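You operate a simulated robot arm through the tools that you are given. There is no shell and no other tool.

The job below is to be done with a simulated robot arm. You get a single attempt, and the scene is never put back.

JOB
Clean the dye off the roller with the white felt pad.
Fine: one pass with the lever down; leave the lever open; put the pad back.

Only the result counts: the job must be done as asked and must still hold three seconds after the hand-in. Knocking over, shifting, dropping, spilling or breaking anything else fails it.

ROBOT AND FRAMES
A 7-joint arm with a two-finger parallel gripper, fixed in place. Base frame: the origin is on the floor under the middle of its stand, x ahead of it, y to its left, z up; the work surface is at about z = 0.8. Units: m, rad, N and s.
It reaches about 1.479 m from its shoulder. Its first joint turns from -2.897 to 2.897 rad. Payload 4.4 kg.
The TCP is the grasp point between the finger pads, 0.023 m short of the fingertips. In the tool frame z runs along the fingers and y along their closing line. Largest opening 0.094 m; finger width 0.038, thickness 0.01; the body of the gripper, 0.054 by 0.096 m, starts 0.039 m behind the TCP.
Orientation is told as [roll, pitch, yaw] about the base's x, y, z axes, in that order, counted from this pose: with the fingers straight down and closing along the base's y, the tool's x points along the base's -x, its y along +y and its z along -z.

CONTROLS
- The arm moves only by the tool servo_tool. Its argument "increments" is one flat list of numbers, 7 for each row, row after row: the opening in per cent of the stroke, from 0 (shut) to 100 (fully open), then the shift along the tool's x, y, z in m, then the turn, a rotation vector about the tool's x, y, z in rad. In form: [jaw, dx, dy, dz, wx, wy, wz, jaw, dx, dy, dz, wx, wy, wz, ...]. A call has 1 to 20 rows; each row is the pose to reach, as a shift and turn from the pose commanded when the call began, along the tool's axes at that moment. Rows are played at 5 a second. More than 0.05 m and 0.15 rad between two rows, or a gripper value outside its range, and nothing of the call is played. Where a pose cannot be reached the arm comes as near as it can. A force on the tool above 60 N (or 10 N above the force at the start of the call, whichever is more), or a blocked arm, ends the call early, and 0.2 s more pass. Each finger travels about 0.072 m/s and halts on what it meets, pressing with about 21 N; the grip force reading is that of the motor and also rises with nothing between the fingers. The clock runs only during rows and for 0.2 s after the last one: add rows that repeat a pose to give the fingers time. The reply holds the time, the measured pose of the TCP, the force on the tool along the base axes, the opening and the grip force, in the units named above and with some noise, with the torque about the TCP (base axes, N m) and any sound that the robot's microphone picked up.
- Cameras (640 x 400 px; columns grow to the right, rows downward): "scene" is fixed at [0.2199, -0.5003, 1.4742]; the picture's right is [0.76, -0.65, 0.00], its down [-0.19, -0.22, -0.96] and it looks along [0.63, 0.72, -0.29] (base axes); focal length 346 px, centre (320, 200). "wrist" rides on the gripper at [0.086, 0.016, -0.074] in the tool frame; the picture's right is [-0.18, 0.98, 0.00], its down [-0.58, -0.11, -0.81] and it looks along [-0.79, -0.15, 0.59] (tool axes); focal length 243 px, centre (320, 200). There is no depth. A picture from a camera that has moved, and an enlarged one, comes with that camera's place and axes in the base frame and with its lens.
- snapshot(camera): a new picture of that camera. No time passes.
- inspect(camera, box): a new picture of the part [left, top, right, bottom] of that camera's present view, enlarged. No time passes.
- hand_in(): hands the job in; it is judged then, once.

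Places have to be worked out from the pictures, the camera data and where the tool is seen. Open the gripper and draw the arm clear of the work before you hand the job in, unless the task says otherwise.

The tools are called after "Request:" as name(argument=value, ...) on one line, values as JSON. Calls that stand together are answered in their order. servo_tool: Moves the arm, as the interface text tells. Its arguments: {"type":"object","properties":{"increments":{"type":"array","items":{"type":"number"}}},"required":["increments"]} The other tools are called the same way: snapshot (camera) takes a picture; inspect (camera, box) takes an enlarged picture of a part of a camera's view; hand_in () hands the job in.

At the start:

```text
time: 0.0
tcp_pos: [0.3381, 0.4114, 1.4817]
tcp_rot: [0.001, -0.001, -0.001]
wrist_force: [-1.0, 0.4, 0.1]
moment: [0.02, 0.01, 0.0]
grip_width: 0.094
grasp_force: 0.0
```

scene: 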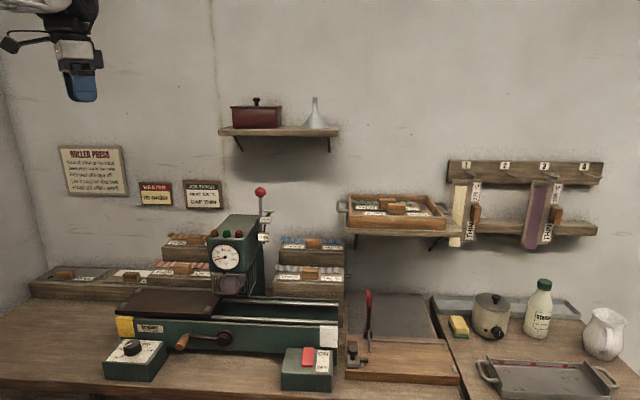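
wrist: 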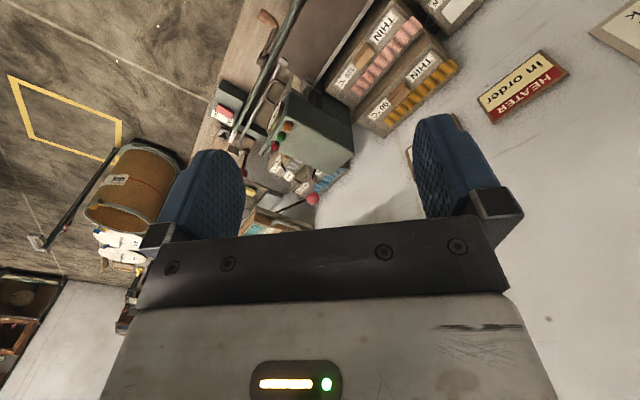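

I'll start by examining the scene closely: the press, signs, and pads.

Request:
inspect(camera="scene", box=[50, 130, 240, 220])

Request:
inspect(camera="scene", box=[90, 170, 350, 330])

Request:
inspect(camera="scene", box=[90, 280, 350, 400])

Request:
inspect(camera="scene", box=[330, 150, 620, 270])

Request:
inspect(camera="scene", box=[0, 220, 240, 370])

Request:
inspect(camera="scene", box=[330, 260, 640, 400])

```text
3.37 times, centred on (145, 175) of scene
camera zoom: at [0.2199, -0.5003, 1.4742], right [0.76, -0.65, 0.0], down [-0.19, -0.22, -0.96], along [0.63, 0.72, -0.29], focal length 1164 px, centre (910, 284)
```

zoom: 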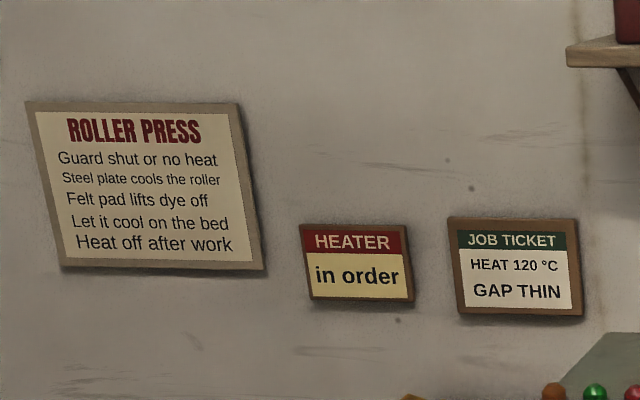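

```text
2.46 times, centred on (220, 250) of scene
camera zoom: at [0.2199, -0.5003, 1.4742], right [0.76, -0.65, 0.0], down [-0.19, -0.22, -0.96], along [0.63, 0.72, -0.29], focal length 850 px, centre (566, 77)
```

zoom: 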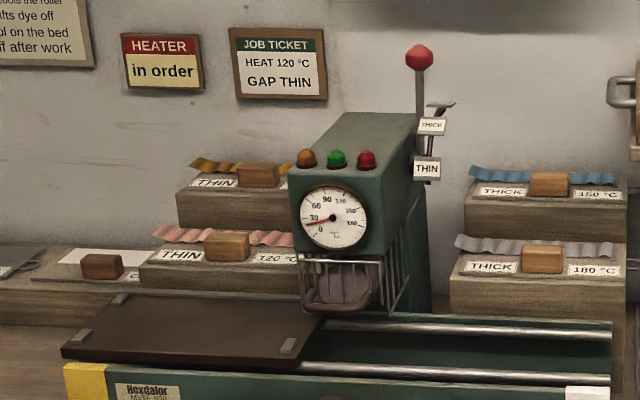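

```text
2.46 times, centred on (220, 340) of scene
camera zoom: at [0.2199, -0.5003, 1.4742], right [0.76, -0.65, 0.0], down [-0.19, -0.22, -0.96], along [0.63, 0.72, -0.29], focal length 850 px, centre (566, -145)
```

zoom: 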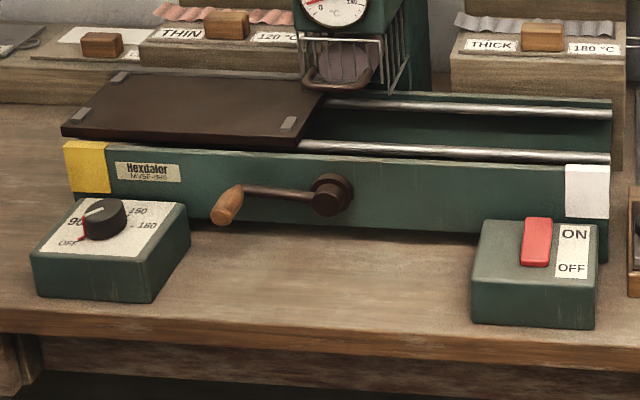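

```text
2.21 times, centred on (475, 210) of scene
camera zoom: at [0.2199, -0.5003, 1.4742], right [0.76, -0.65, 0.0], down [-0.19, -0.22, -0.96], along [0.63, 0.72, -0.29], focal length 763 px, centre (-22, 178)
```

zoom: 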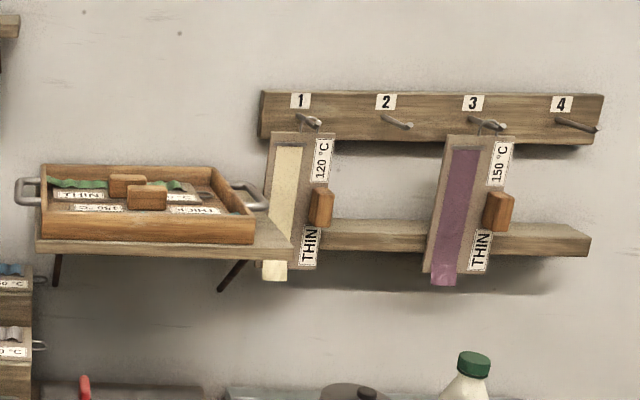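

```text
2.67 times, centred on (120, 295) of scene
camera zoom: at [0.2199, -0.5003, 1.4742], right [0.76, -0.65, 0.0], down [-0.19, -0.22, -0.96], along [0.63, 0.72, -0.29], focal length 921 px, centre (853, -53)
```

zoom: 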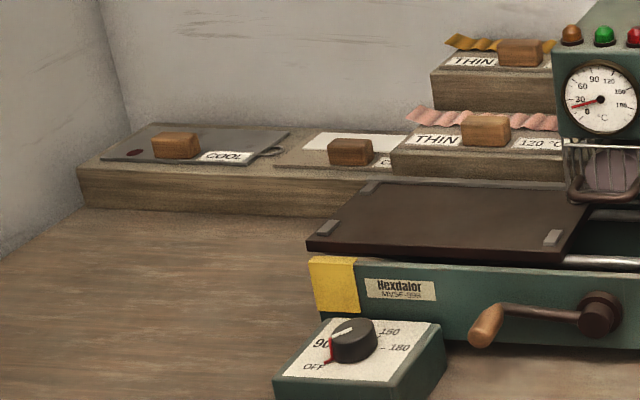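

```text
2.06 times, centred on (485, 330) of scene
camera zoom: at [0.2199, -0.5003, 1.4742], right [0.76, -0.65, 0.0], down [-0.19, -0.22, -0.96], along [0.63, 0.72, -0.29], focal length 713 px, centre (-21, -68)
```

zoom: 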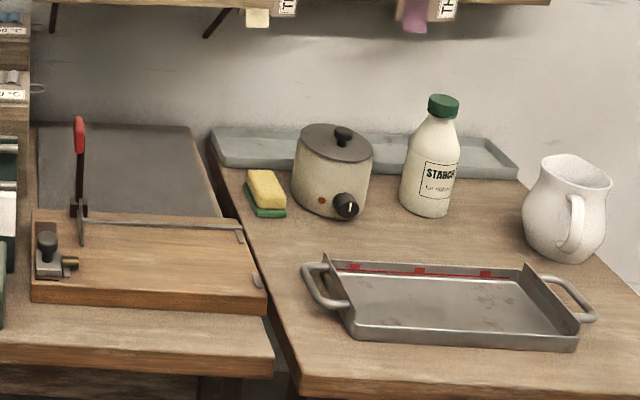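

The scene shows a roller press with a sliding bed, a crank and a gap lever with its red knob up. The bench sits at about 45° to the base, and a white felt pad with a wooden block lies at the back left. I'll yaw the tool 45° to face the bench and look with the wrist camera.

Request:
servo_tool(increments=[100, 0, 0, 0, 0, 0, -0.131, 100, 0, 0, 0, 0, 0, -0.262, 100, 0, 0, 0, 0, 0, -0.393, 100, 0, 0, 0, 0, 0, -0.524, 100, 0, 0, 0, 0, 0, -0.655, 100, 0, 0, 0, 0, 0, -0.785])

Request:
snapshot(camera="wrist")

```text
time: 1.4
tcp_pos: [0.3389, 0.4106, 1.4828]
tcp_rot: [0.001, 0.0, 0.788]
wrist_force: [-0.4, 0.4, -0.2]
moment: [0.02, 0.01, 0.03]
grip_width: 0.094
grasp_force: 0.0
```

```text
taken
camera wrist: at [0.2667, 0.3604, 1.5561], right [-0.57, 0.82, 0.0], down [0.49, 0.33, 0.81], along [0.66, 0.46, -0.59], focal length 243 px, centre (320, 200)
```

wrist: 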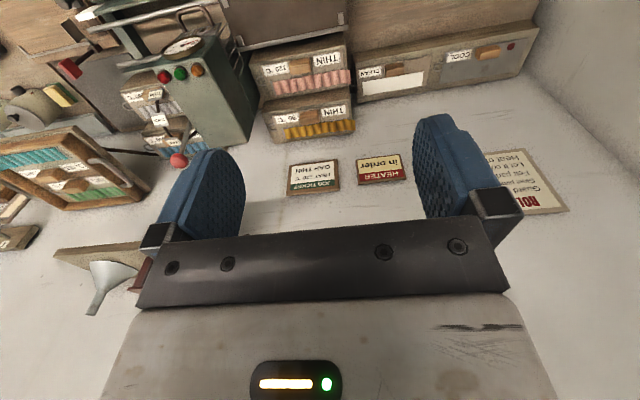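

The wrist view is upside down but clear. I'll enlarge the pad, the lever and the steel plate.

Request:
inspect(camera="wrist", box=[340, 20, 550, 110])

Request:
inspect(camera="wrist", box=[60, 0, 260, 180])

```text
3.05 times, centred on (445, 65) of wrist
camera zoom: at [0.2667, 0.3604, 1.5561], right [-0.57, 0.82, 0.0], down [0.49, 0.33, 0.81], along [0.66, 0.46, -0.59], focal length 739 px, centre (-61, 611)
```

zoom: 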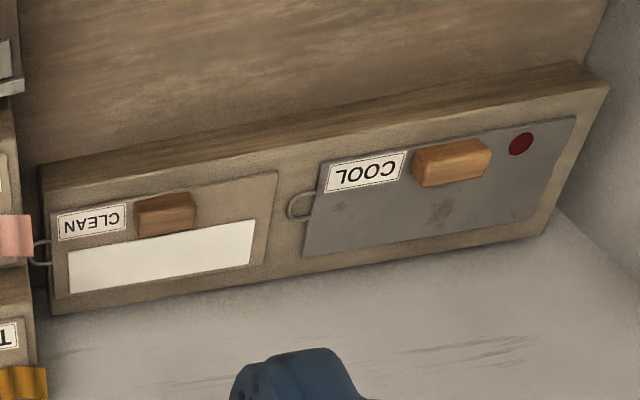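

```text
2.22 times, centred on (160, 90) of wrist
camera zoom: at [0.2667, 0.3604, 1.5561], right [-0.57, 0.82, 0.0], down [0.49, 0.33, 0.81], along [0.66, 0.46, -0.59], focal length 539 px, centre (676, 444)
```

zoom: 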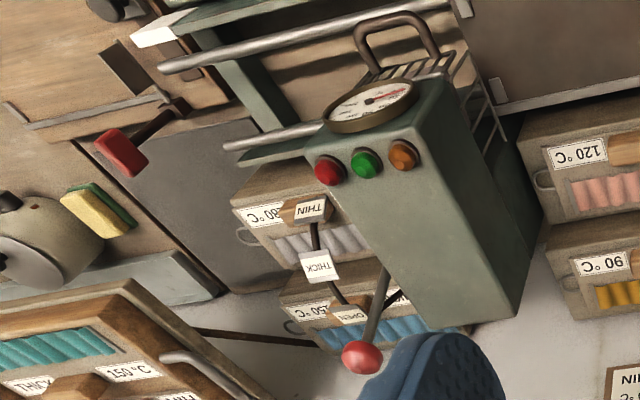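

The gap lever has three notches, OPEN (where it is now), THICK and THIN, and the pad is labelled CLEAN. I'll back the tool off and lower it to see the press bed, roller and crank.

Request:
servo_tool(increments=[100, 0.015, -0.025, 0.035, 0, 0, -0.017, 100, 0.03, -0.05, 0.07, 0, 0, -0.035, 100, 0.045, -0.075, 0.105, 0, 0, -0.05, 100, 0.06, -0.1, 0.14, 0, 0, -0.07, 100, 0.075, -0.125, 0.175, 0, 0, -0.085, 100, 0.09, -0.15, 0.21, 0, 0, -0.1, 100, 0.105, -0.175, 0.245, 0, 0, -0.12, 100, 0.12, -0.2, 0.28, 0, 0, -0.135, 100, 0.135, -0.225, 0.315, 0, 0, -0.15, 100, 0.15, -0.25, 0.35, 0, 0, -0.17])

Request:
snapshot(camera="wrist")

Request:
snapshot(camera="scene")

```text
time: 3.6
tcp_pos: [0.4098, 0.1278, 1.1325]
tcp_rot: [-0.001, 0.001, 0.956]
wrist_force: [-0.3, 0.2, 1.3]
moment: [0.03, 0.02, -0.03]
grip_width: 0.0939
grasp_force: 0.1
```

```text
taken
camera wrist: at [0.3474, 0.066, 1.2053], right [-0.7, 0.72, 0.0], down [0.42, 0.41, 0.81], along [0.58, 0.56, -0.59], focal length 243 px, centre (320, 200)
```

wrist: 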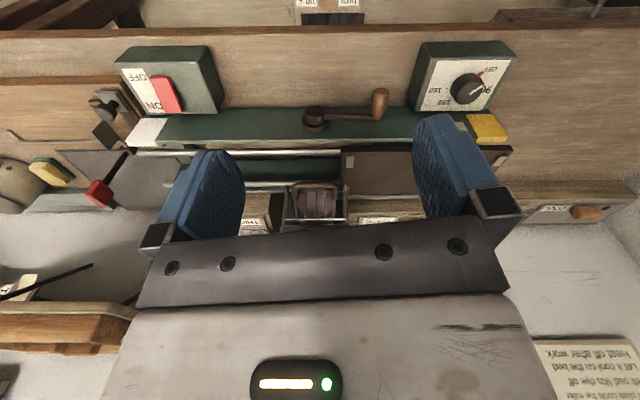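

```text
taken
```

scene: 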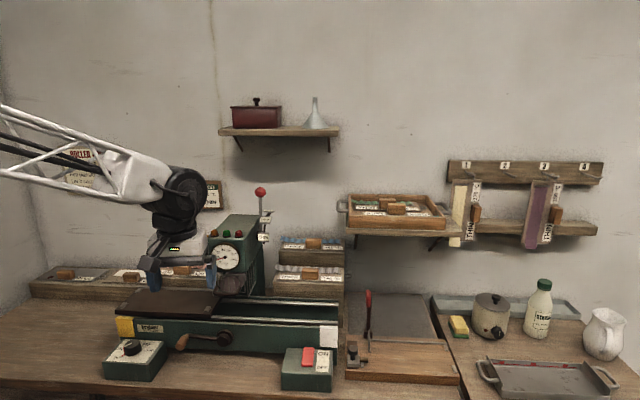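

I'll enlarge the press region in this view.

Request:
inspect(camera="wrist", box=[120, 90, 520, 260])

Request:
inspect(camera="wrist", box=[230, 130, 430, 255])

Request:
inspect(camera="wrist", box=[400, 30, 530, 120])

Request:
inspect(camera="wrist", box=[100, 40, 230, 130])

```text
1.60 times, centred on (320, 175) of wrist
camera zoom: at [0.3474, 0.066, 1.2053], right [-0.7, 0.72, 0.0], down [0.42, 0.41, 0.81], along [0.58, 0.56, -0.59], focal length 388 px, centre (320, 240)
```

zoom: 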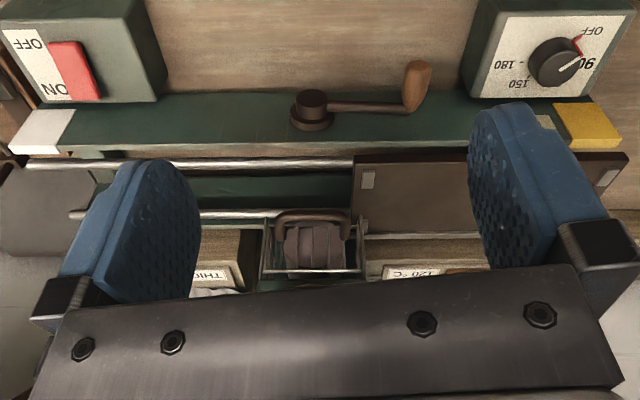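

```text
3.20 times, centred on (330, 192) of wrist
camera zoom: at [0.3474, 0.066, 1.2053], right [-0.7, 0.72, 0.0], down [0.42, 0.41, 0.81], along [0.58, 0.56, -0.59], focal length 776 px, centre (288, 224)
```

zoom: 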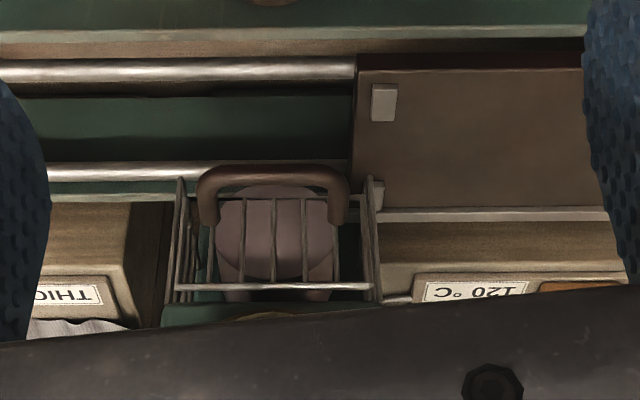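

```text
4.44 times, centred on (465, 75) of wrist
camera zoom: at [0.3474, 0.066, 1.2053], right [-0.7, 0.72, 0.0], down [0.42, 0.41, 0.81], along [0.58, 0.56, -0.59], focal length 1078 px, centre (-324, 756)
```

zoom: 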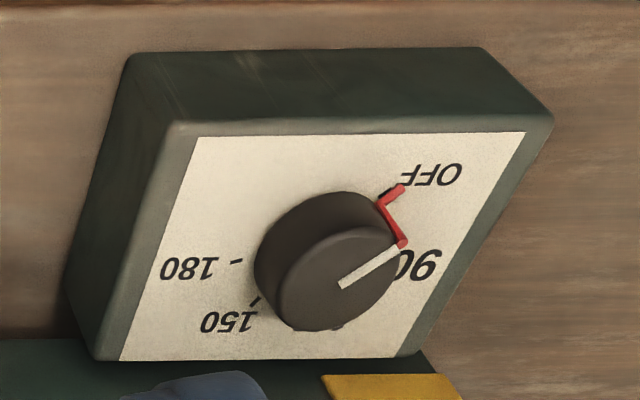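

```text
4.44 times, centred on (165, 85) of wrist
camera zoom: at [0.3474, 0.066, 1.2053], right [-0.7, 0.72, 0.0], down [0.42, 0.41, 0.81], along [0.58, 0.56, -0.59], focal length 1078 px, centre (1009, 711)
```

zoom: 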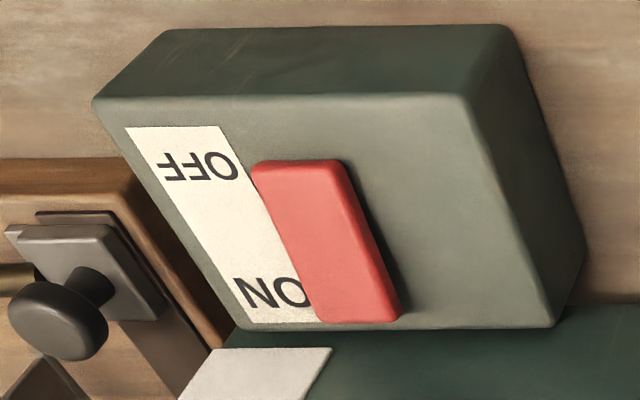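

I need a better view of the roller, bed clips and head. I'll enlarge the scene view around them.

Request:
inspect(camera="scene", box=[190, 170, 290, 235])

Request:
inspect(camera="scene", box=[190, 250, 290, 315])

Request:
inspect(camera="scene", box=[100, 270, 250, 365])

```text
6.15 times, centred on (240, 202) of scene
camera zoom: at [0.2199, -0.5003, 1.4742], right [0.76, -0.65, 0.0], down [-0.19, -0.22, -0.96], along [0.63, 0.72, -0.29], focal length 2126 px, centre (812, 185)
```

zoom: 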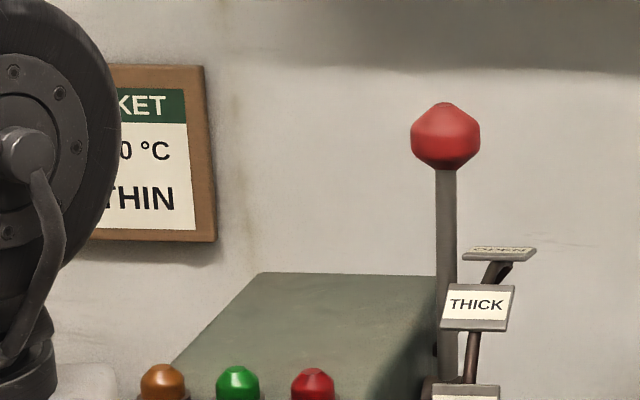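

```text
6.15 times, centred on (240, 282) of scene
camera zoom: at [0.2199, -0.5003, 1.4742], right [0.76, -0.65, 0.0], down [-0.19, -0.22, -0.96], along [0.63, 0.72, -0.29], focal length 2126 px, centre (812, -308)
```

zoom: 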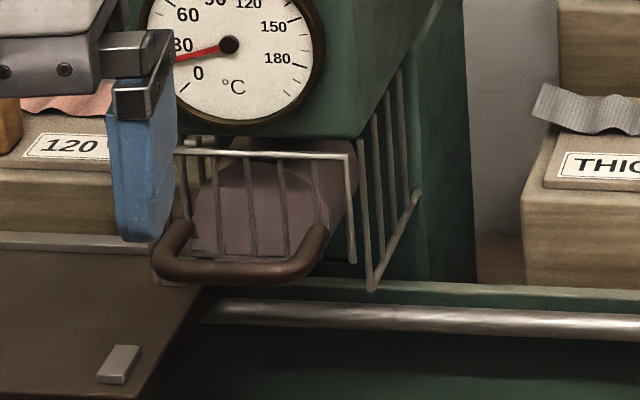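

```text
4.21 times, centred on (175, 318) of scene
camera zoom: at [0.2199, -0.5003, 1.4742], right [0.76, -0.65, 0.0], down [-0.19, -0.22, -0.96], along [0.63, 0.72, -0.29], focal length 1455 px, centre (930, -295)
```

zoom: 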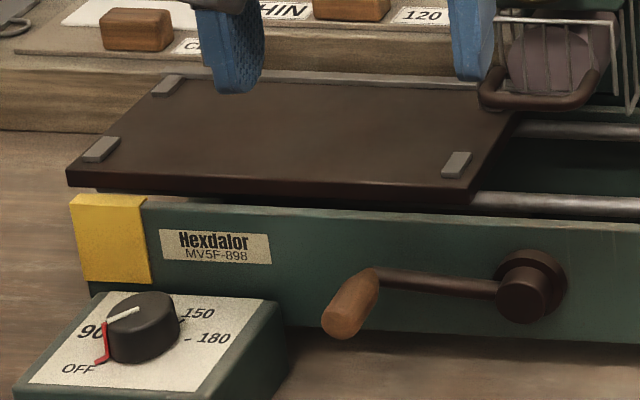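

The dial is at OFF, the gauge is cold and the guard is shut. Triangulating from the two views:
- **Bed:** top at about z=0.928.
- **Roller:** over the rear half of the bed.
- **Crank:** hub under the roller, with the handle to its left.
- **CLEAN pad:** on the back-left shelf.

I'll move to a viewpoint in front of the pad for an accurate look.

Request:
servo_tool(increments=[100, -0.0285, 0.0357, -0.0018, 0, 0, 0, 100, -0.057, 0.0714, -0.0035, 0, 0, 0, 100, -0.0855, 0.1071, -0.0053, 0, 0, 0, 100, -0.114, 0.1428, -0.007, 0, 0, 0, 100, -0.1425, 0.1785, -0.0088, 0, 0, 0, 100, -0.171, 0.2142, -0.0105, 0, 0, 0, 100, -0.1995, 0.2499, -0.0123, 0, 0, 0, 100, -0.228, 0.2856, -0.014, 0, 0, 0, 100, -0.2565, 0.3213, -0.0158, 0, 0, 0, 100, -0.285, 0.357, -0.0175, 0, 0, 0])

Request:
snapshot(camera="wrist")

Request:
inspect(camera="wrist", box=[220, 90, 440, 230])

```text
time: 5.8
tcp_pos: [0.2816, 0.5677, 1.1498]
tcp_rot: [-0.001, -0.001, 0.955]
wrist_force: [0.1, 0.0, 0.5]
moment: [0.02, 0.02, -0.03]
grip_width: 0.0941
grasp_force: 0.1
```

```text
taken
camera wrist: at [0.219, 0.5056, 1.2242], right [-0.7, 0.72, 0.0], down [0.42, 0.41, 0.81], along [0.58, 0.56, -0.59], focal length 243 px, centre (320, 200)
```

wrist: 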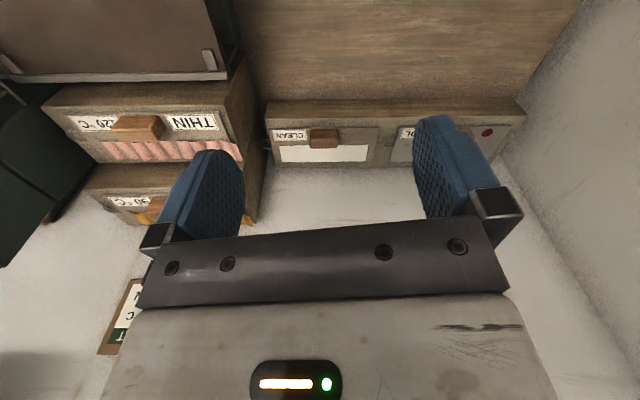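

```text
2.86 times, centred on (330, 160) of wrist
camera zoom: at [0.219, 0.5056, 1.2242], right [-0.7, 0.72, 0.0], down [0.42, 0.41, 0.81], along [0.58, 0.56, -0.59], focal length 693 px, centre (291, 314)
```

zoom: 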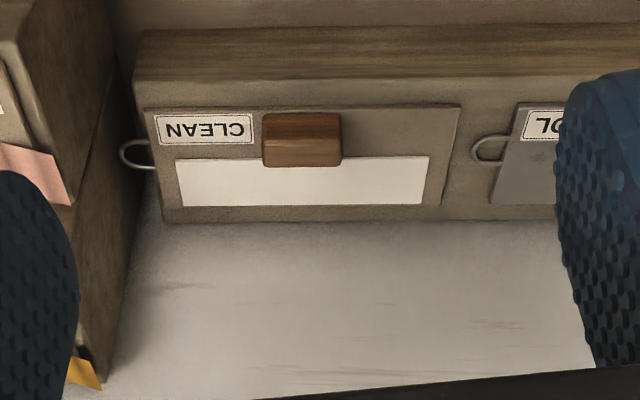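

The pad is visible between the fingers. I'll enlarge it further to measure its corners and block.

Request:
inspect(camera="wrist", box=[258, 115, 388, 185])

Request:
inspect(camera="wrist", box=[0, 0, 240, 100])

Request:
inspect(camera="scene", box=[60, 255, 190, 335])

```text
4.92 times, centred on (323, 150) of wrist
camera zoom: at [0.219, 0.5056, 1.2242], right [-0.7, 0.72, 0.0], down [0.42, 0.41, 0.81], along [0.58, 0.56, -0.59], focal length 1194 px, centre (305, 446)
```

zoom: 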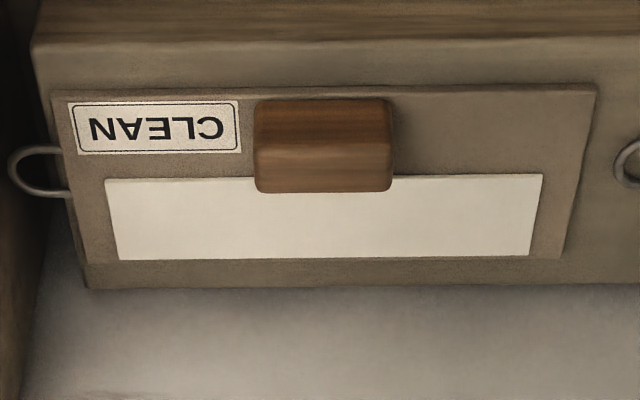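

```text
2.67 times, centred on (120, 50) of wrist
camera zoom: at [0.219, 0.5056, 1.2242], right [-0.7, 0.72, 0.0], down [0.42, 0.41, 0.81], along [0.58, 0.56, -0.59], focal length 647 px, centre (853, 600)
```

zoom: 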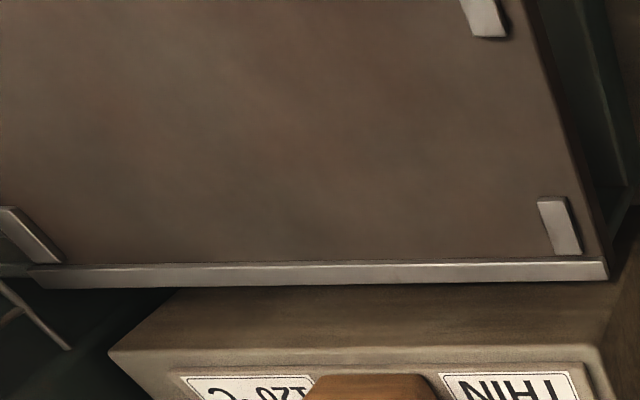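

```text
4.92 times, centred on (125, 295) of scene
camera zoom: at [0.2199, -0.5003, 1.4742], right [0.76, -0.65, 0.0], down [-0.19, -0.22, -0.96], along [0.63, 0.72, -0.29], focal length 1701 px, centre (1280, -268)
```

zoom: 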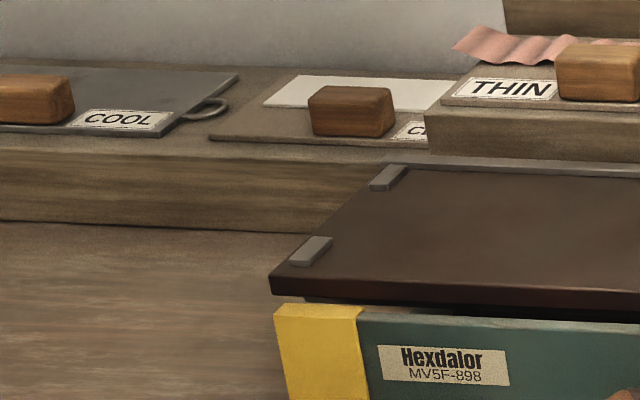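

Pad measurements:
- **Carrier:** about 0.196 × 0.086 m, squared to the bench.
- **Wooden block:** about 0.049 × 0.020 × 0.028 m, at base (0.419, 0.708) and z 0.867–0.895.

The bed has a rear fence and side clips that locate the carrier. I'll turn the tool to yaw −45° so the fingers close across the block's narrow side.

Request:
servo_tool(increments=[100, 0, 0, 0, 0, 0, 0.145, 100, 0, 0, 0, 0, 0, 0.29, 100, 0, 0, 0, 0, 0, 0.435, 100, 0, 0, 0, 0, 0, 0.58, 100, 0, 0, 0, 0, 0, 0.725, 100, 0, 0, 0, 0, 0, 0.87, 100, 0, 0, 0, 0, 0, 1.015, 100, 0, 0, 0, 0, 0, 1.16, 100, 0, 0, 0, 0, 0, 1.305, 100, 0, 0, 0, 0, 0, 1.45, 100, 0, 0, 0, 0, 0, 1.595, 100, 0, 0, 0, 0, 0, 1.741])

Request:
snapshot(camera="wrist")

Request:
snapshot(camera="scene")

```text
time: 8.4
tcp_pos: [0.2822, 0.5671, 1.148]
tcp_rot: [0.001, 0.0, -0.788]
wrist_force: [-0.8, 0.0, -0.7]
moment: [0.05, -0.03, 0.02]
grip_width: 0.0939
grasp_force: 0.0
```

```text
taken
camera wrist: at [0.2336, 0.6395, 1.2231], right [0.83, 0.56, 0.0], down [0.33, -0.49, 0.81], along [0.45, -0.67, -0.59], focal length 243 px, centre (320, 200)
```

wrist: 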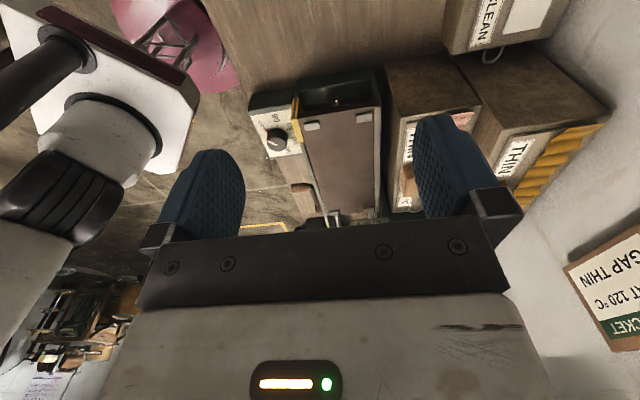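

```text
taken
```

scene: 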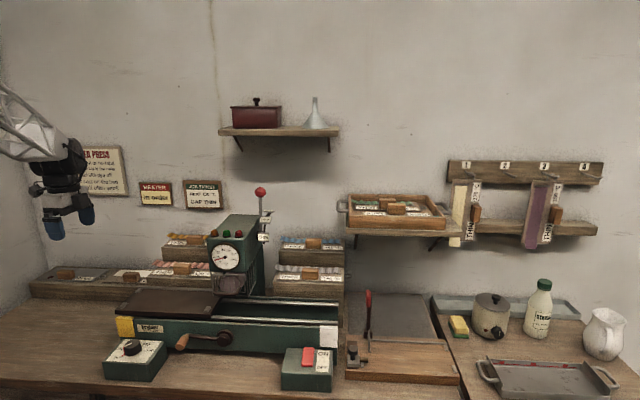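

I'll move above the pad's block, to TCP z of about 1.0, and check alignment.

Request:
servo_tool(increments=[100, 0.0006, 0.033, 0.0247, 0, 0, 0, 100, 0.0012, 0.0655, 0.0493, 0, 0, 0, 100, 0.0018, 0.098, 0.074, 0, 0, 0, 100, 0.0023, 0.131, 0.0987, 0, 0, 0, 100, 0.0029, 0.164, 0.123, 0, 0, 0, 100, 0.0035, 0.1965, 0.148, 0, 0, 0, 100, 0.0035, 0.1965, 0.148, 0, 0, 0])

Request:
snapshot(camera="wrist")

Request:
inspect(camera="scene", box=[60, 200, 220, 300])

```text
time: 10.0
tcp_pos: [0.4198, 0.7082, 1.0005]
tcp_rot: [0.0, -0.001, -0.785]
wrist_force: [0.0, 0.2, 0.5]
moment: [0.01, 0.03, 0.05]
grip_width: 0.0939
grasp_force: 0.0
```

```text
taken
camera wrist: at [0.37, 0.781, 1.0744], right [0.83, 0.56, 0.0], down [0.33, -0.49, 0.81], along [0.46, -0.67, -0.59], focal length 243 px, centre (320, 200)
```

wrist: 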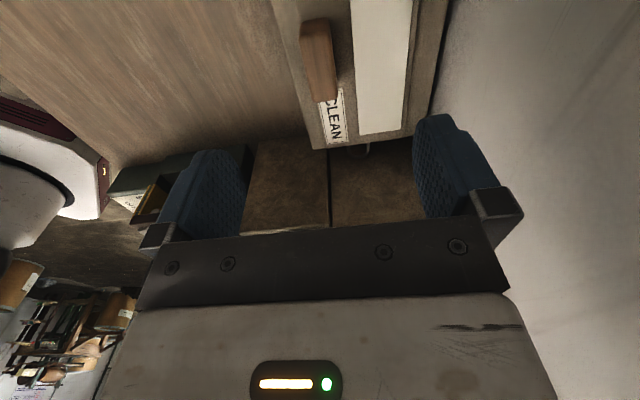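

```text
4.00 times, centred on (140, 250) of scene
camera zoom: at [0.2199, -0.5003, 1.4742], right [0.76, -0.65, 0.0], down [-0.19, -0.22, -0.96], along [0.63, 0.72, -0.29], focal length 1382 px, centre (1040, 0)
```

zoom: 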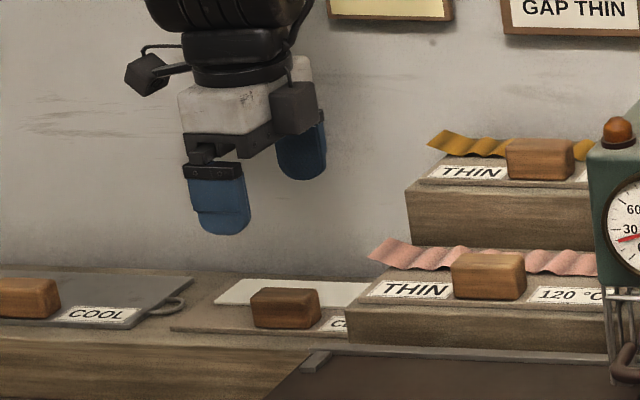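

Request:
inspect(camera="wrist", box=[240, 0, 460, 150])

```text
2.67 times, centred on (350, 75) of wrist
camera zoom: at [0.37, 0.781, 1.0744], right [0.83, 0.56, 0.0], down [0.33, -0.49, 0.81], along [0.46, -0.67, -0.59], focal length 647 px, centre (240, 533)
```

zoom: 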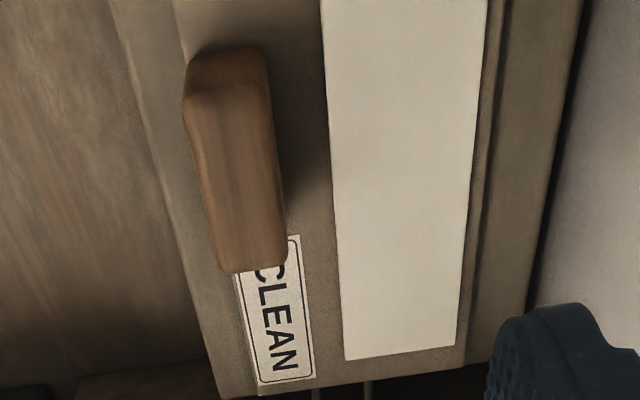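

The block centre comes out at s=-0.2055, n=0.7985 in bench coordinates, within 2 mm of the TCP. I'll narrow the jaw to 45% and descend to TCP z=0.897.

Request:
servo_tool(increments=[45, 0, 0, 0, 0, 0, 0, 45, 0.001, 0.001, 0, 0, 0, 0, 45, 0.0015, 0.001, 0.02, 0, 0, 0, 45, 0.0015, 0.001, 0.04, 0, 0, 0, 45, 0.0015, 0.001, 0.06, 0, 0, 0, 45, 0.0015, 0.001, 0.08, 0, 0, 0, 45, 0.0015, 0.001, 0.092, 0, 0, 0, 45, 0.0015, 0.001, 0.1, 0, 0, 0, 45, 0.0015, 0.001, 0.1035, 0, 0, 0, 45, 0.0015, 0.001, 0.1035, 0, 0, 0])

Request:
snapshot(camera="wrist")

Request:
inspect(camera="scene", box=[60, 230, 200, 310])

```text
time: 12.2
tcp_pos: [0.4185, 0.7097, 0.8969]
tcp_rot: [-0.001, 0.001, -0.785]
wrist_force: [-0.1, 0.0, -0.1]
moment: [-0.02, 0.0, 0.0]
grip_width: 0.0422
grasp_force: 0.0
```

```text
taken
camera wrist: at [0.3694, 0.7825, 0.9715], right [0.83, 0.56, 0.0], down [0.33, -0.49, 0.81], along [0.46, -0.67, -0.59], focal length 243 px, centre (320, 200)
```

wrist: 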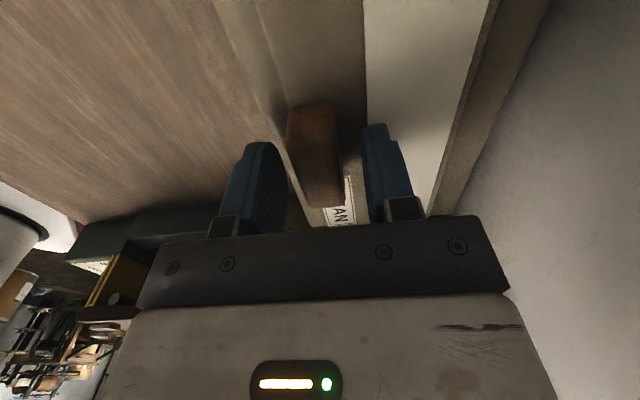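

```text
4.57 times, centred on (130, 270) of scene
camera zoom: at [0.2199, -0.5003, 1.4742], right [0.76, -0.65, 0.0], down [-0.19, -0.22, -0.96], along [0.63, 0.72, -0.29], focal length 1580 px, centre (1189, -120)
```

zoom: 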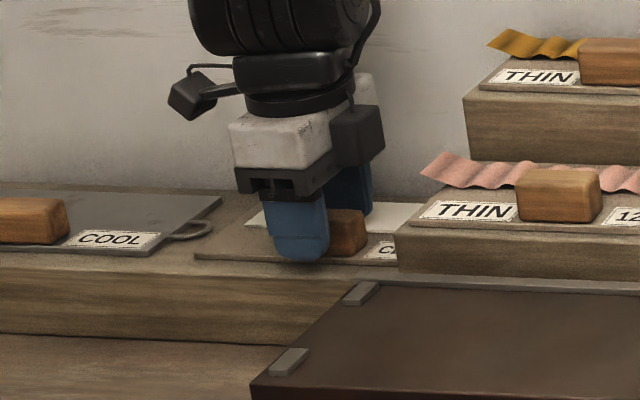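

The block sits between the fingers with clearance. I'll close the grip.

Request:
servo_tool(increments=[30, 0, 0, 0, 0, 0, 0, 15, 0, 0, 0, 0, 0, 0, 0, 0, 0, 0, 0, 0, 0, 0, 0, 0, 0, 0, 0, 0, 0, 0, 0, 0, 0, 0, 0])

Request:
snapshot(camera="wrist")

```text
time: 13.4
tcp_pos: [0.4178, 0.7102, 0.8978]
tcp_rot: [0.001, -0.002, -0.785]
wrist_force: [0.0, 0.5, 0.3]
moment: [-0.01, -0.01, 0.02]
grip_width: 0.0217
grasp_force: 21.3
```

```text
taken
camera wrist: at [0.3694, 0.7825, 0.9715], right [0.83, 0.56, 0.0], down [0.33, -0.49, 0.81], along [0.46, -0.67, -0.59], focal length 243 px, centre (320, 200)
```

wrist: 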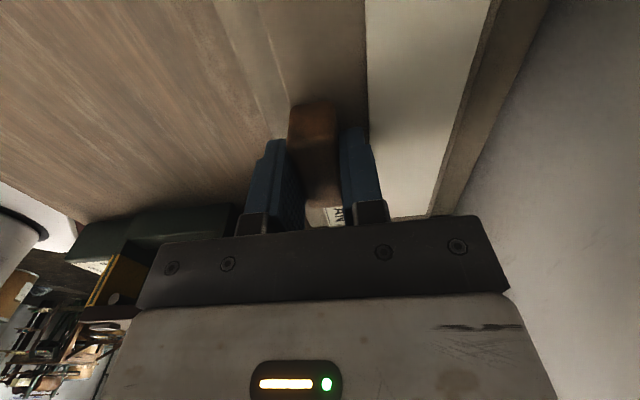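

I have the block at a width of 21.7 mm. I'll lift 4 cm gently and check that the pad hangs level.

Request:
servo_tool(increments=[0, 0, 0, -0.005, 0, 0, 0, 0, 0, 0, -0.015, 0, 0, 0, 0, 0, 0, -0.027, 0, 0, 0, 0, 0, 0, -0.04, 0, 0, 0, 0, 0, 0, -0.04, 0, 0, 0])

Request:
snapshot(camera="wrist")

Request:
inspect(camera="scene", box=[60, 210, 220, 310])

```text
time: 14.6
tcp_pos: [0.4187, 0.7105, 0.9373]
tcp_rot: [0.001, -0.001, -0.783]
wrist_force: [0.8, 0.1, -0.7]
moment: [0.0, 0.03, 0.0]
grip_width: 0.0215
grasp_force: 21.2
```

```text
taken
camera wrist: at [0.3692, 0.7825, 1.0115], right [0.83, 0.56, 0.0], down [0.33, -0.49, 0.81], along [0.46, -0.67, -0.59], focal length 243 px, centre (320, 200)
```

wrist: 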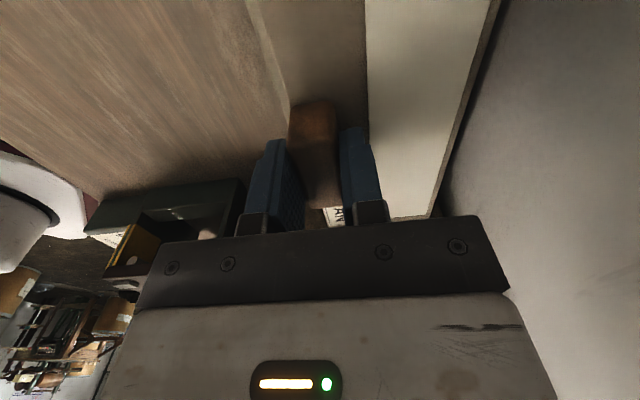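

```text
4.00 times, centred on (140, 260) of scene
camera zoom: at [0.2199, -0.5003, 1.4742], right [0.76, -0.65, 0.0], down [-0.19, -0.22, -0.96], along [0.63, 0.72, -0.29], focal length 1382 px, centre (1040, -40)
```

zoom: 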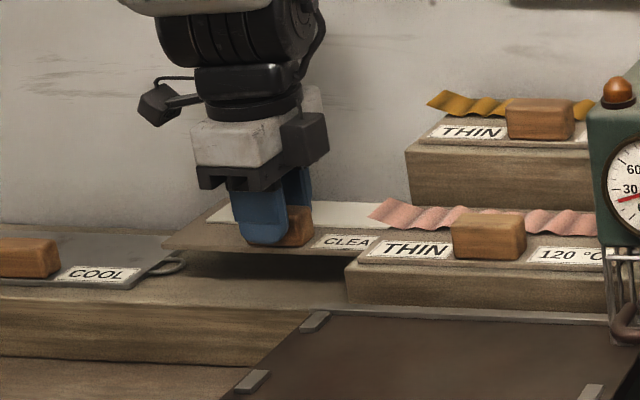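

The pad lifted level and is very light. I'll raise it, draw it back toward the robot and carry it right to a spot above the front of the bed. From there I'll go down in front and slide back, so the end loop clears the guard's side panel.

Request:
servo_tool(increments=[0, 0.01, 0, -0.02, 0, 0, 0, 0, 0.012, -0.01, -0.05, 0, 0, 0, 0, 0.012, -0.045, -0.075, 0, 0, 0, 0, 0.012, -0.085, -0.085, 0, 0, 0, 0, 0.012, -0.125, -0.09, 0, 0, 0, 0, 0.012, -0.165, -0.09, 0, 0, 0, 0, 0.012, -0.205, -0.09, 0, 0, 0, 0, 0.0, -0.235, -0.09, 0, 0, 0, 0, -0.03, -0.247, -0.09, 0, 0, 0, 0, -0.07, -0.247, -0.09, 0, 0, 0, 0, -0.11, -0.247, -0.09, 0, 0, 0, 0, -0.15, -0.247, -0.09, 0, 0, 0, 0, -0.19, -0.247, -0.09, 0, 0, 0, 0, -0.22, -0.247, -0.09, 0, 0, 0, 0, -0.243, -0.247, -0.09, 0, 0, 0, 0, -0.243, -0.247, -0.09, 0, 0, 0])

Request:
snapshot(camera="wrist")

Request:
inspect(camera="scene", box=[90, 220, 270, 332])

```text
time: 18.0
tcp_pos: [0.4159, 0.3624, 1.027]
tcp_rot: [-0.001, -0.001, -0.785]
wrist_force: [-0.7, 0.0, -0.8]
moment: [-0.02, 0.03, 0.0]
grip_width: 0.0217
grasp_force: 21.0
```

```text
taken
camera wrist: at [0.3667, 0.4351, 1.1007], right [0.83, 0.56, 0.0], down [0.33, -0.49, 0.81], along [0.46, -0.67, -0.59], focal length 243 px, centre (320, 200)
```

wrist: 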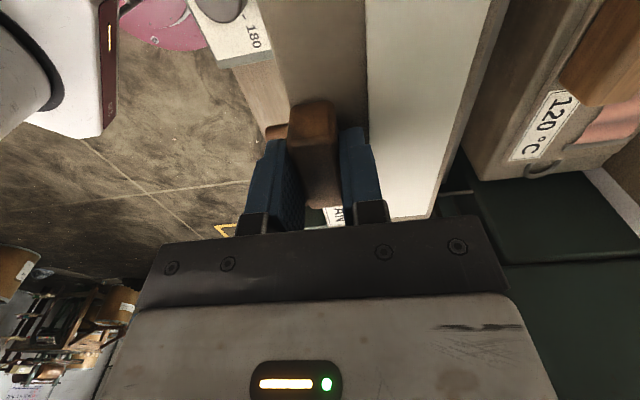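

```text
3.56 times, centred on (180, 276) of scene
camera zoom: at [0.2199, -0.5003, 1.4742], right [0.76, -0.65, 0.0], down [-0.19, -0.22, -0.96], along [0.63, 0.72, -0.29], focal length 1229 px, centre (818, -70)
```

zoom: 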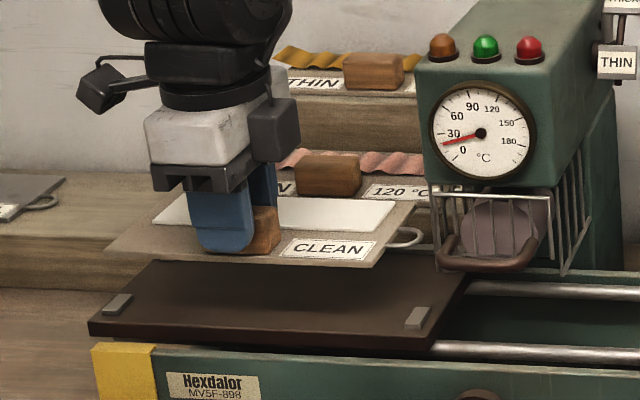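

The pad is level above the bed and the loop is clear of the guard. I'll lower it to about 8 mm above the bed while it's still forward of its final place.

Request:
servo_tool(increments=[0, 0, 0, 0.015, 0, 0, 0, 0, 0, 0, 0.03, 0, 0, 0, 0, 0, 0, 0.042, 0, 0, 0, 0, 0, 0, 0.05, 0, 0, 0, 0, 0, 0, 0.054, 0, 0, 0, 0, 0, 0, 0.054, 0, 0, 0])

Request:
inspect(camera="scene", box=[90, 240, 270, 352])

Request:
inspect(camera="scene", box=[180, 265, 260, 315])

```text
time: 19.4
tcp_pos: [0.4167, 0.3638, 0.9737]
tcp_rot: [0.001, 0.002, -0.786]
wrist_force: [0.0, 0.4, -1.6]
moment: [-0.03, -0.02, 0.01]
grip_width: 0.0221
grasp_force: 21.1
```

```text
3.56 times, centred on (180, 296) of scene
camera zoom: at [0.2199, -0.5003, 1.4742], right [0.76, -0.65, 0.0], down [-0.19, -0.22, -0.96], along [0.63, 0.72, -0.29], focal length 1229 px, centre (818, -141)
```

zoom: 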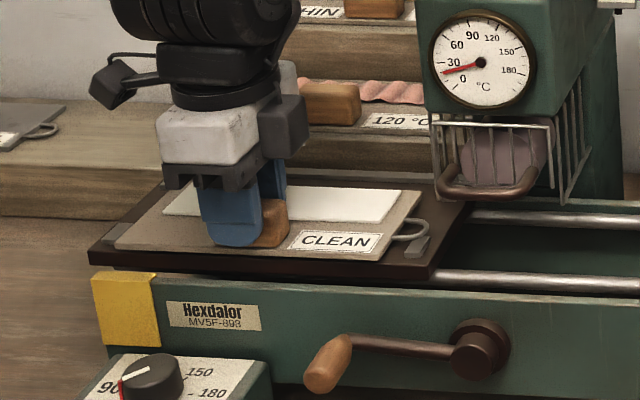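

```text
8.00 times, centred on (220, 290) of scene
camera zoom: at [0.2199, -0.5003, 1.4742], right [0.76, -0.65, 0.0], down [-0.19, -0.22, -0.96], along [0.63, 0.72, -0.29], focal length 2764 px, centre (1120, -520)
```

zoom: 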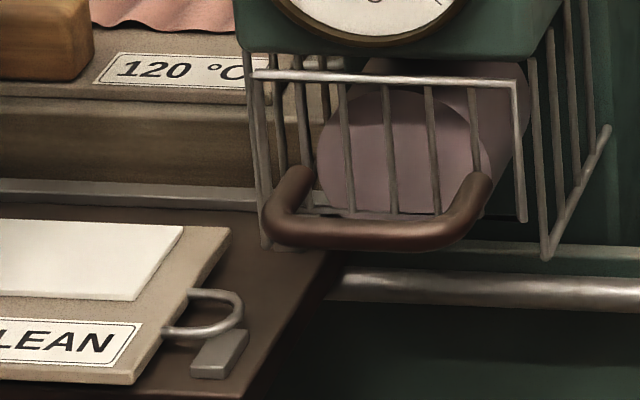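

Request:
inspect(camera="scene", box=[105, 280, 185, 330])

Request:
snapshot(camera="wrist")

```text
8.00 times, centred on (145, 305) of scene
camera zoom: at [0.2199, -0.5003, 1.4742], right [0.76, -0.65, 0.0], down [-0.19, -0.22, -0.96], along [0.63, 0.72, -0.29], focal length 2764 px, centre (1720, -640)
```

zoom: 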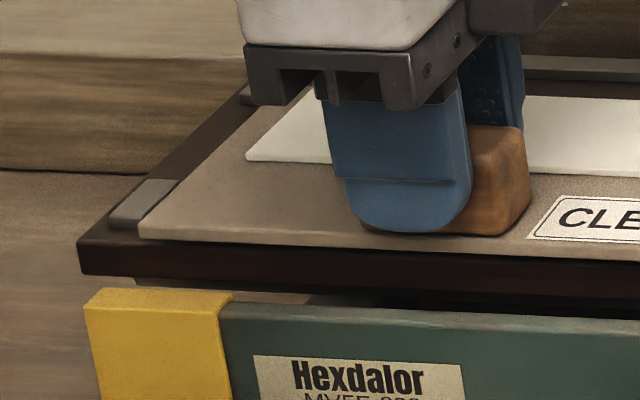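

```text
taken
camera wrist: at [0.3664, 0.436, 1.0476], right [0.83, 0.56, 0.0], down [0.33, -0.49, 0.81], along [0.46, -0.67, -0.59], focal length 243 px, centre (320, 200)
```

wrist: 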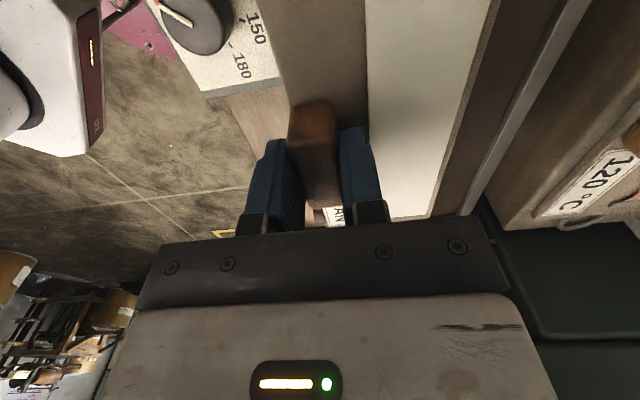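

I'll measure the gap between the pad's rear edge and the bed's rear fence before sliding.

Request:
inspect(camera="wrist", box=[400, 0, 600, 130])

```text
3.08 times, centred on (500, 65) of wrist
camera zoom: at [0.3664, 0.436, 1.0476], right [0.83, 0.56, 0.0], down [0.33, -0.49, 0.81], along [0.46, -0.67, -0.59], focal length 746 px, centre (-234, 615)
```

zoom: 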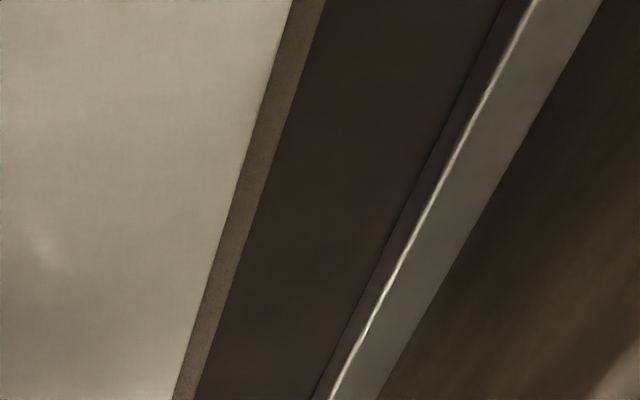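

The fence is about 33 mm behind the pad's rear edge. I'll slide back 30 mm, then lower gently onto the bed.

Request:
servo_tool(increments=[0, 0, 0.01, 0, 0, 0, 0, 0, 0, 0.02, 0, 0, 0, 0, 0, 0, 0.03, 0, 0, 0, 0, 0, 0, 0.03, 0, 0, 0, 0, 0, 0, 0.03, 0.002, 0, 0, 0, 0, 0, 0.03, 0.004, 0, 0, 0, 0, 0, 0.03, 0.006, 0, 0, 0, 0, 0, 0.03, 0.006, 0, 0, 0])

Request:
inspect(camera="scene", box=[180, 265, 260, 315])

Request:
inspect(camera="scene", box=[105, 270, 185, 320])

```text
time: 21.2
tcp_pos: [0.4386, 0.3856, 0.9675]
tcp_rot: [0.001, 0.0, -0.786]
wrist_force: [-2.2, -0.9, 6.9]
moment: [0.32, -0.31, 0.02]
grip_width: 0.0226
grasp_force: 21.0
```

```text
8.00 times, centred on (220, 290) of scene
camera zoom: at [0.2199, -0.5003, 1.4742], right [0.76, -0.65, 0.0], down [-0.19, -0.22, -0.96], along [0.63, 0.72, -0.29], focal length 2764 px, centre (1120, -520)
```

zoom: 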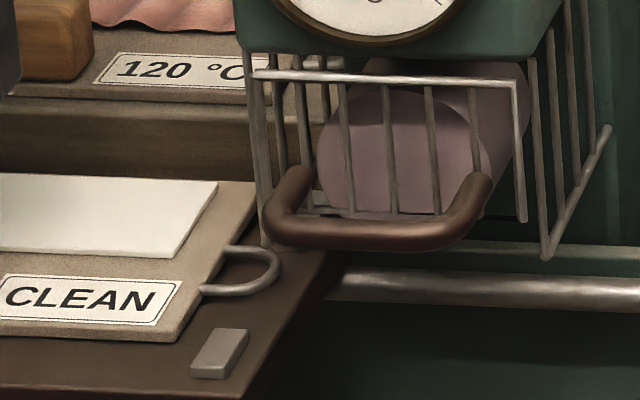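

```text
8.00 times, centred on (145, 295) of scene
camera zoom: at [0.2199, -0.5003, 1.4742], right [0.76, -0.65, 0.0], down [-0.19, -0.22, -0.96], along [0.63, 0.72, -0.29], focal length 2764 px, centre (1720, -560)
```

zoom: 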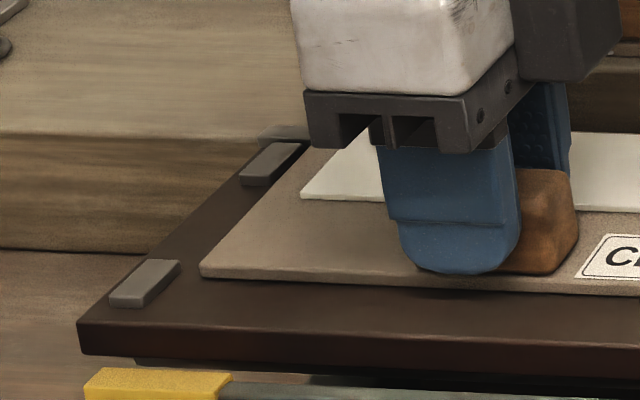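

The reading shows about 7 N upward at the pad's rear edge and a push toward −n, so the rear edge is touching the fence top. I'll lift 3 mm, shift 5 mm forward and lower again.

Request:
servo_tool(increments=[0, 0, 0, -0.004, 0, 0, 0, 0, 0, -0.003, -0.004, 0, 0, 0, 0, 0, -0.005, -0.004, 0, 0, 0, 0, 0, -0.005, -0.002, 0, 0, 0, 0, 0, -0.005, 0, 0, 0, 0, 0, 0, -0.005, 0.001, 0, 0, 0, 0, 0, -0.005, 0.001, 0, 0, 0])

Request:
snapshot(camera="wrist")

Request:
inspect(camera="wrist", box=[400, 0, 600, 130])

```text
time: 22.8
tcp_pos: [0.4333, 0.38, 0.9665]
tcp_rot: [0.001, 0.0, -0.787]
wrist_force: [0.1, -0.1, -0.3]
moment: [0.0, 0.04, 0.0]
grip_width: 0.0217
grasp_force: 21.0
```

```text
taken
camera wrist: at [0.3842, 0.4535, 1.0407], right [0.83, 0.56, 0.0], down [0.33, -0.49, 0.81], along [0.46, -0.67, -0.59], focal length 243 px, centre (320, 200)
```

wrist: 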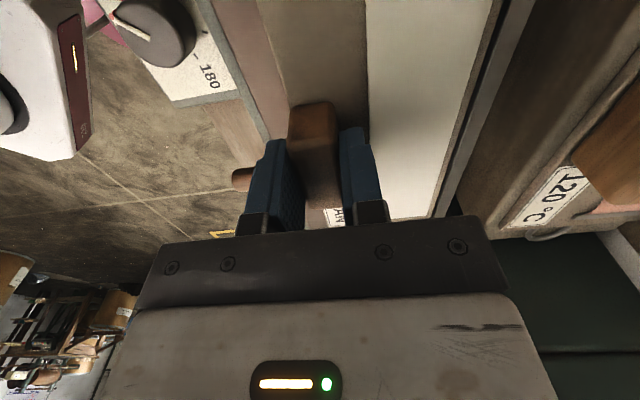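

```text
3.08 times, centred on (500, 65) of wrist
camera zoom: at [0.3842, 0.4535, 1.0407], right [0.83, 0.56, 0.0], down [0.33, -0.49, 0.81], along [0.46, -0.67, -0.59], focal length 746 px, centre (-234, 615)
```

zoom: 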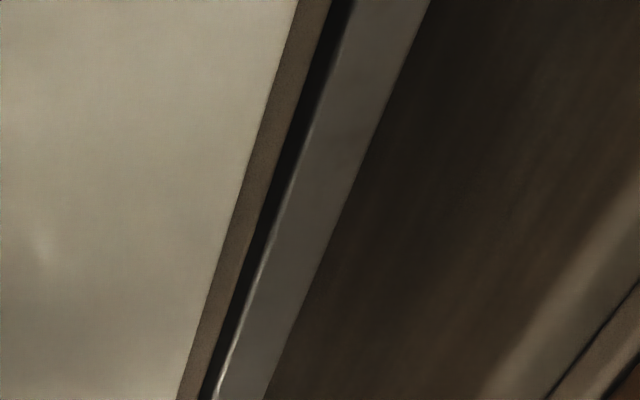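

Contact is gone and there's a small gap to the fence. I'll lower 3 mm more.

Request:
servo_tool(increments=[0, 0, 0, 0.001, 0, 0, 0, 0, 0, 0, 0.002, 0, 0, 0, 0, 0, 0, 0.003, 0, 0, 0, 0, 0, 0, 0.003, 0, 0, 0])

```text
time: 23.8
tcp_pos: [0.4338, 0.3796, 0.9639]
tcp_rot: [0.001, -0.002, -0.785]
wrist_force: [0.5, 0.5, 16.2]
moment: [0.01, -0.07, -0.02]
grip_width: 0.0214
grasp_force: 21.2
```

16 N with no moment means the pad is flat on the bed. I'll relax slightly, open to 45% and raise straight up.

Request:
servo_tool(increments=[0, 0, 0, -0.0015, 0, 0, 0, 10, 0, 0, -0.0015, 0, 0, 0, 25, 0, 0, -0.0015, 0, 0, 0, 40, 0, 0, -0.0015, 0, 0, 0, 45, 0, 0, -0.0015, 0, 0, 0, 45, 0, 0, -0.006, 0, 0, 0, 45, 0, 0, -0.02, 0, 0, 0, 45, 0, 0, -0.045, 0, 0, 0, 45, 0, 0, -0.075, 0, 0, 0, 45, 0, 0, -0.11, 0, 0, 0, 45, 0, 0, -0.15, 0, 0, 0])

Request:
snapshot(camera="wrist")

Request:
inspect(camera="scene", box=[90, 240, 270, 352])

```text
time: 26.2
tcp_pos: [0.4325, 0.3796, 1.1128]
tcp_rot: [-0.002, 0.0, -0.786]
wrist_force: [-0.3, 0.4, 0.5]
moment: [0.02, 0.0, -0.05]
grip_width: 0.0424
grasp_force: 0.0
```

```text
taken
camera wrist: at [0.3841, 0.4532, 1.1878], right [0.83, 0.56, 0.0], down [0.33, -0.49, 0.81], along [0.45, -0.67, -0.59], focal length 243 px, centre (320, 200)
```

wrist: 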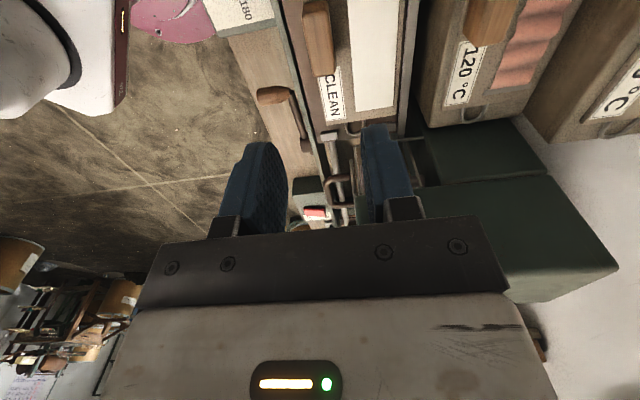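

```text
3.56 times, centred on (180, 296) of scene
camera zoom: at [0.2199, -0.5003, 1.4742], right [0.76, -0.65, 0.0], down [-0.19, -0.22, -0.96], along [0.63, 0.72, -0.29], focal length 1229 px, centre (818, -141)
```

zoom: 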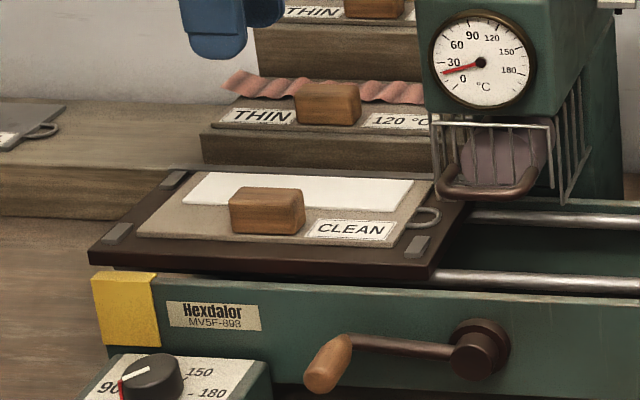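

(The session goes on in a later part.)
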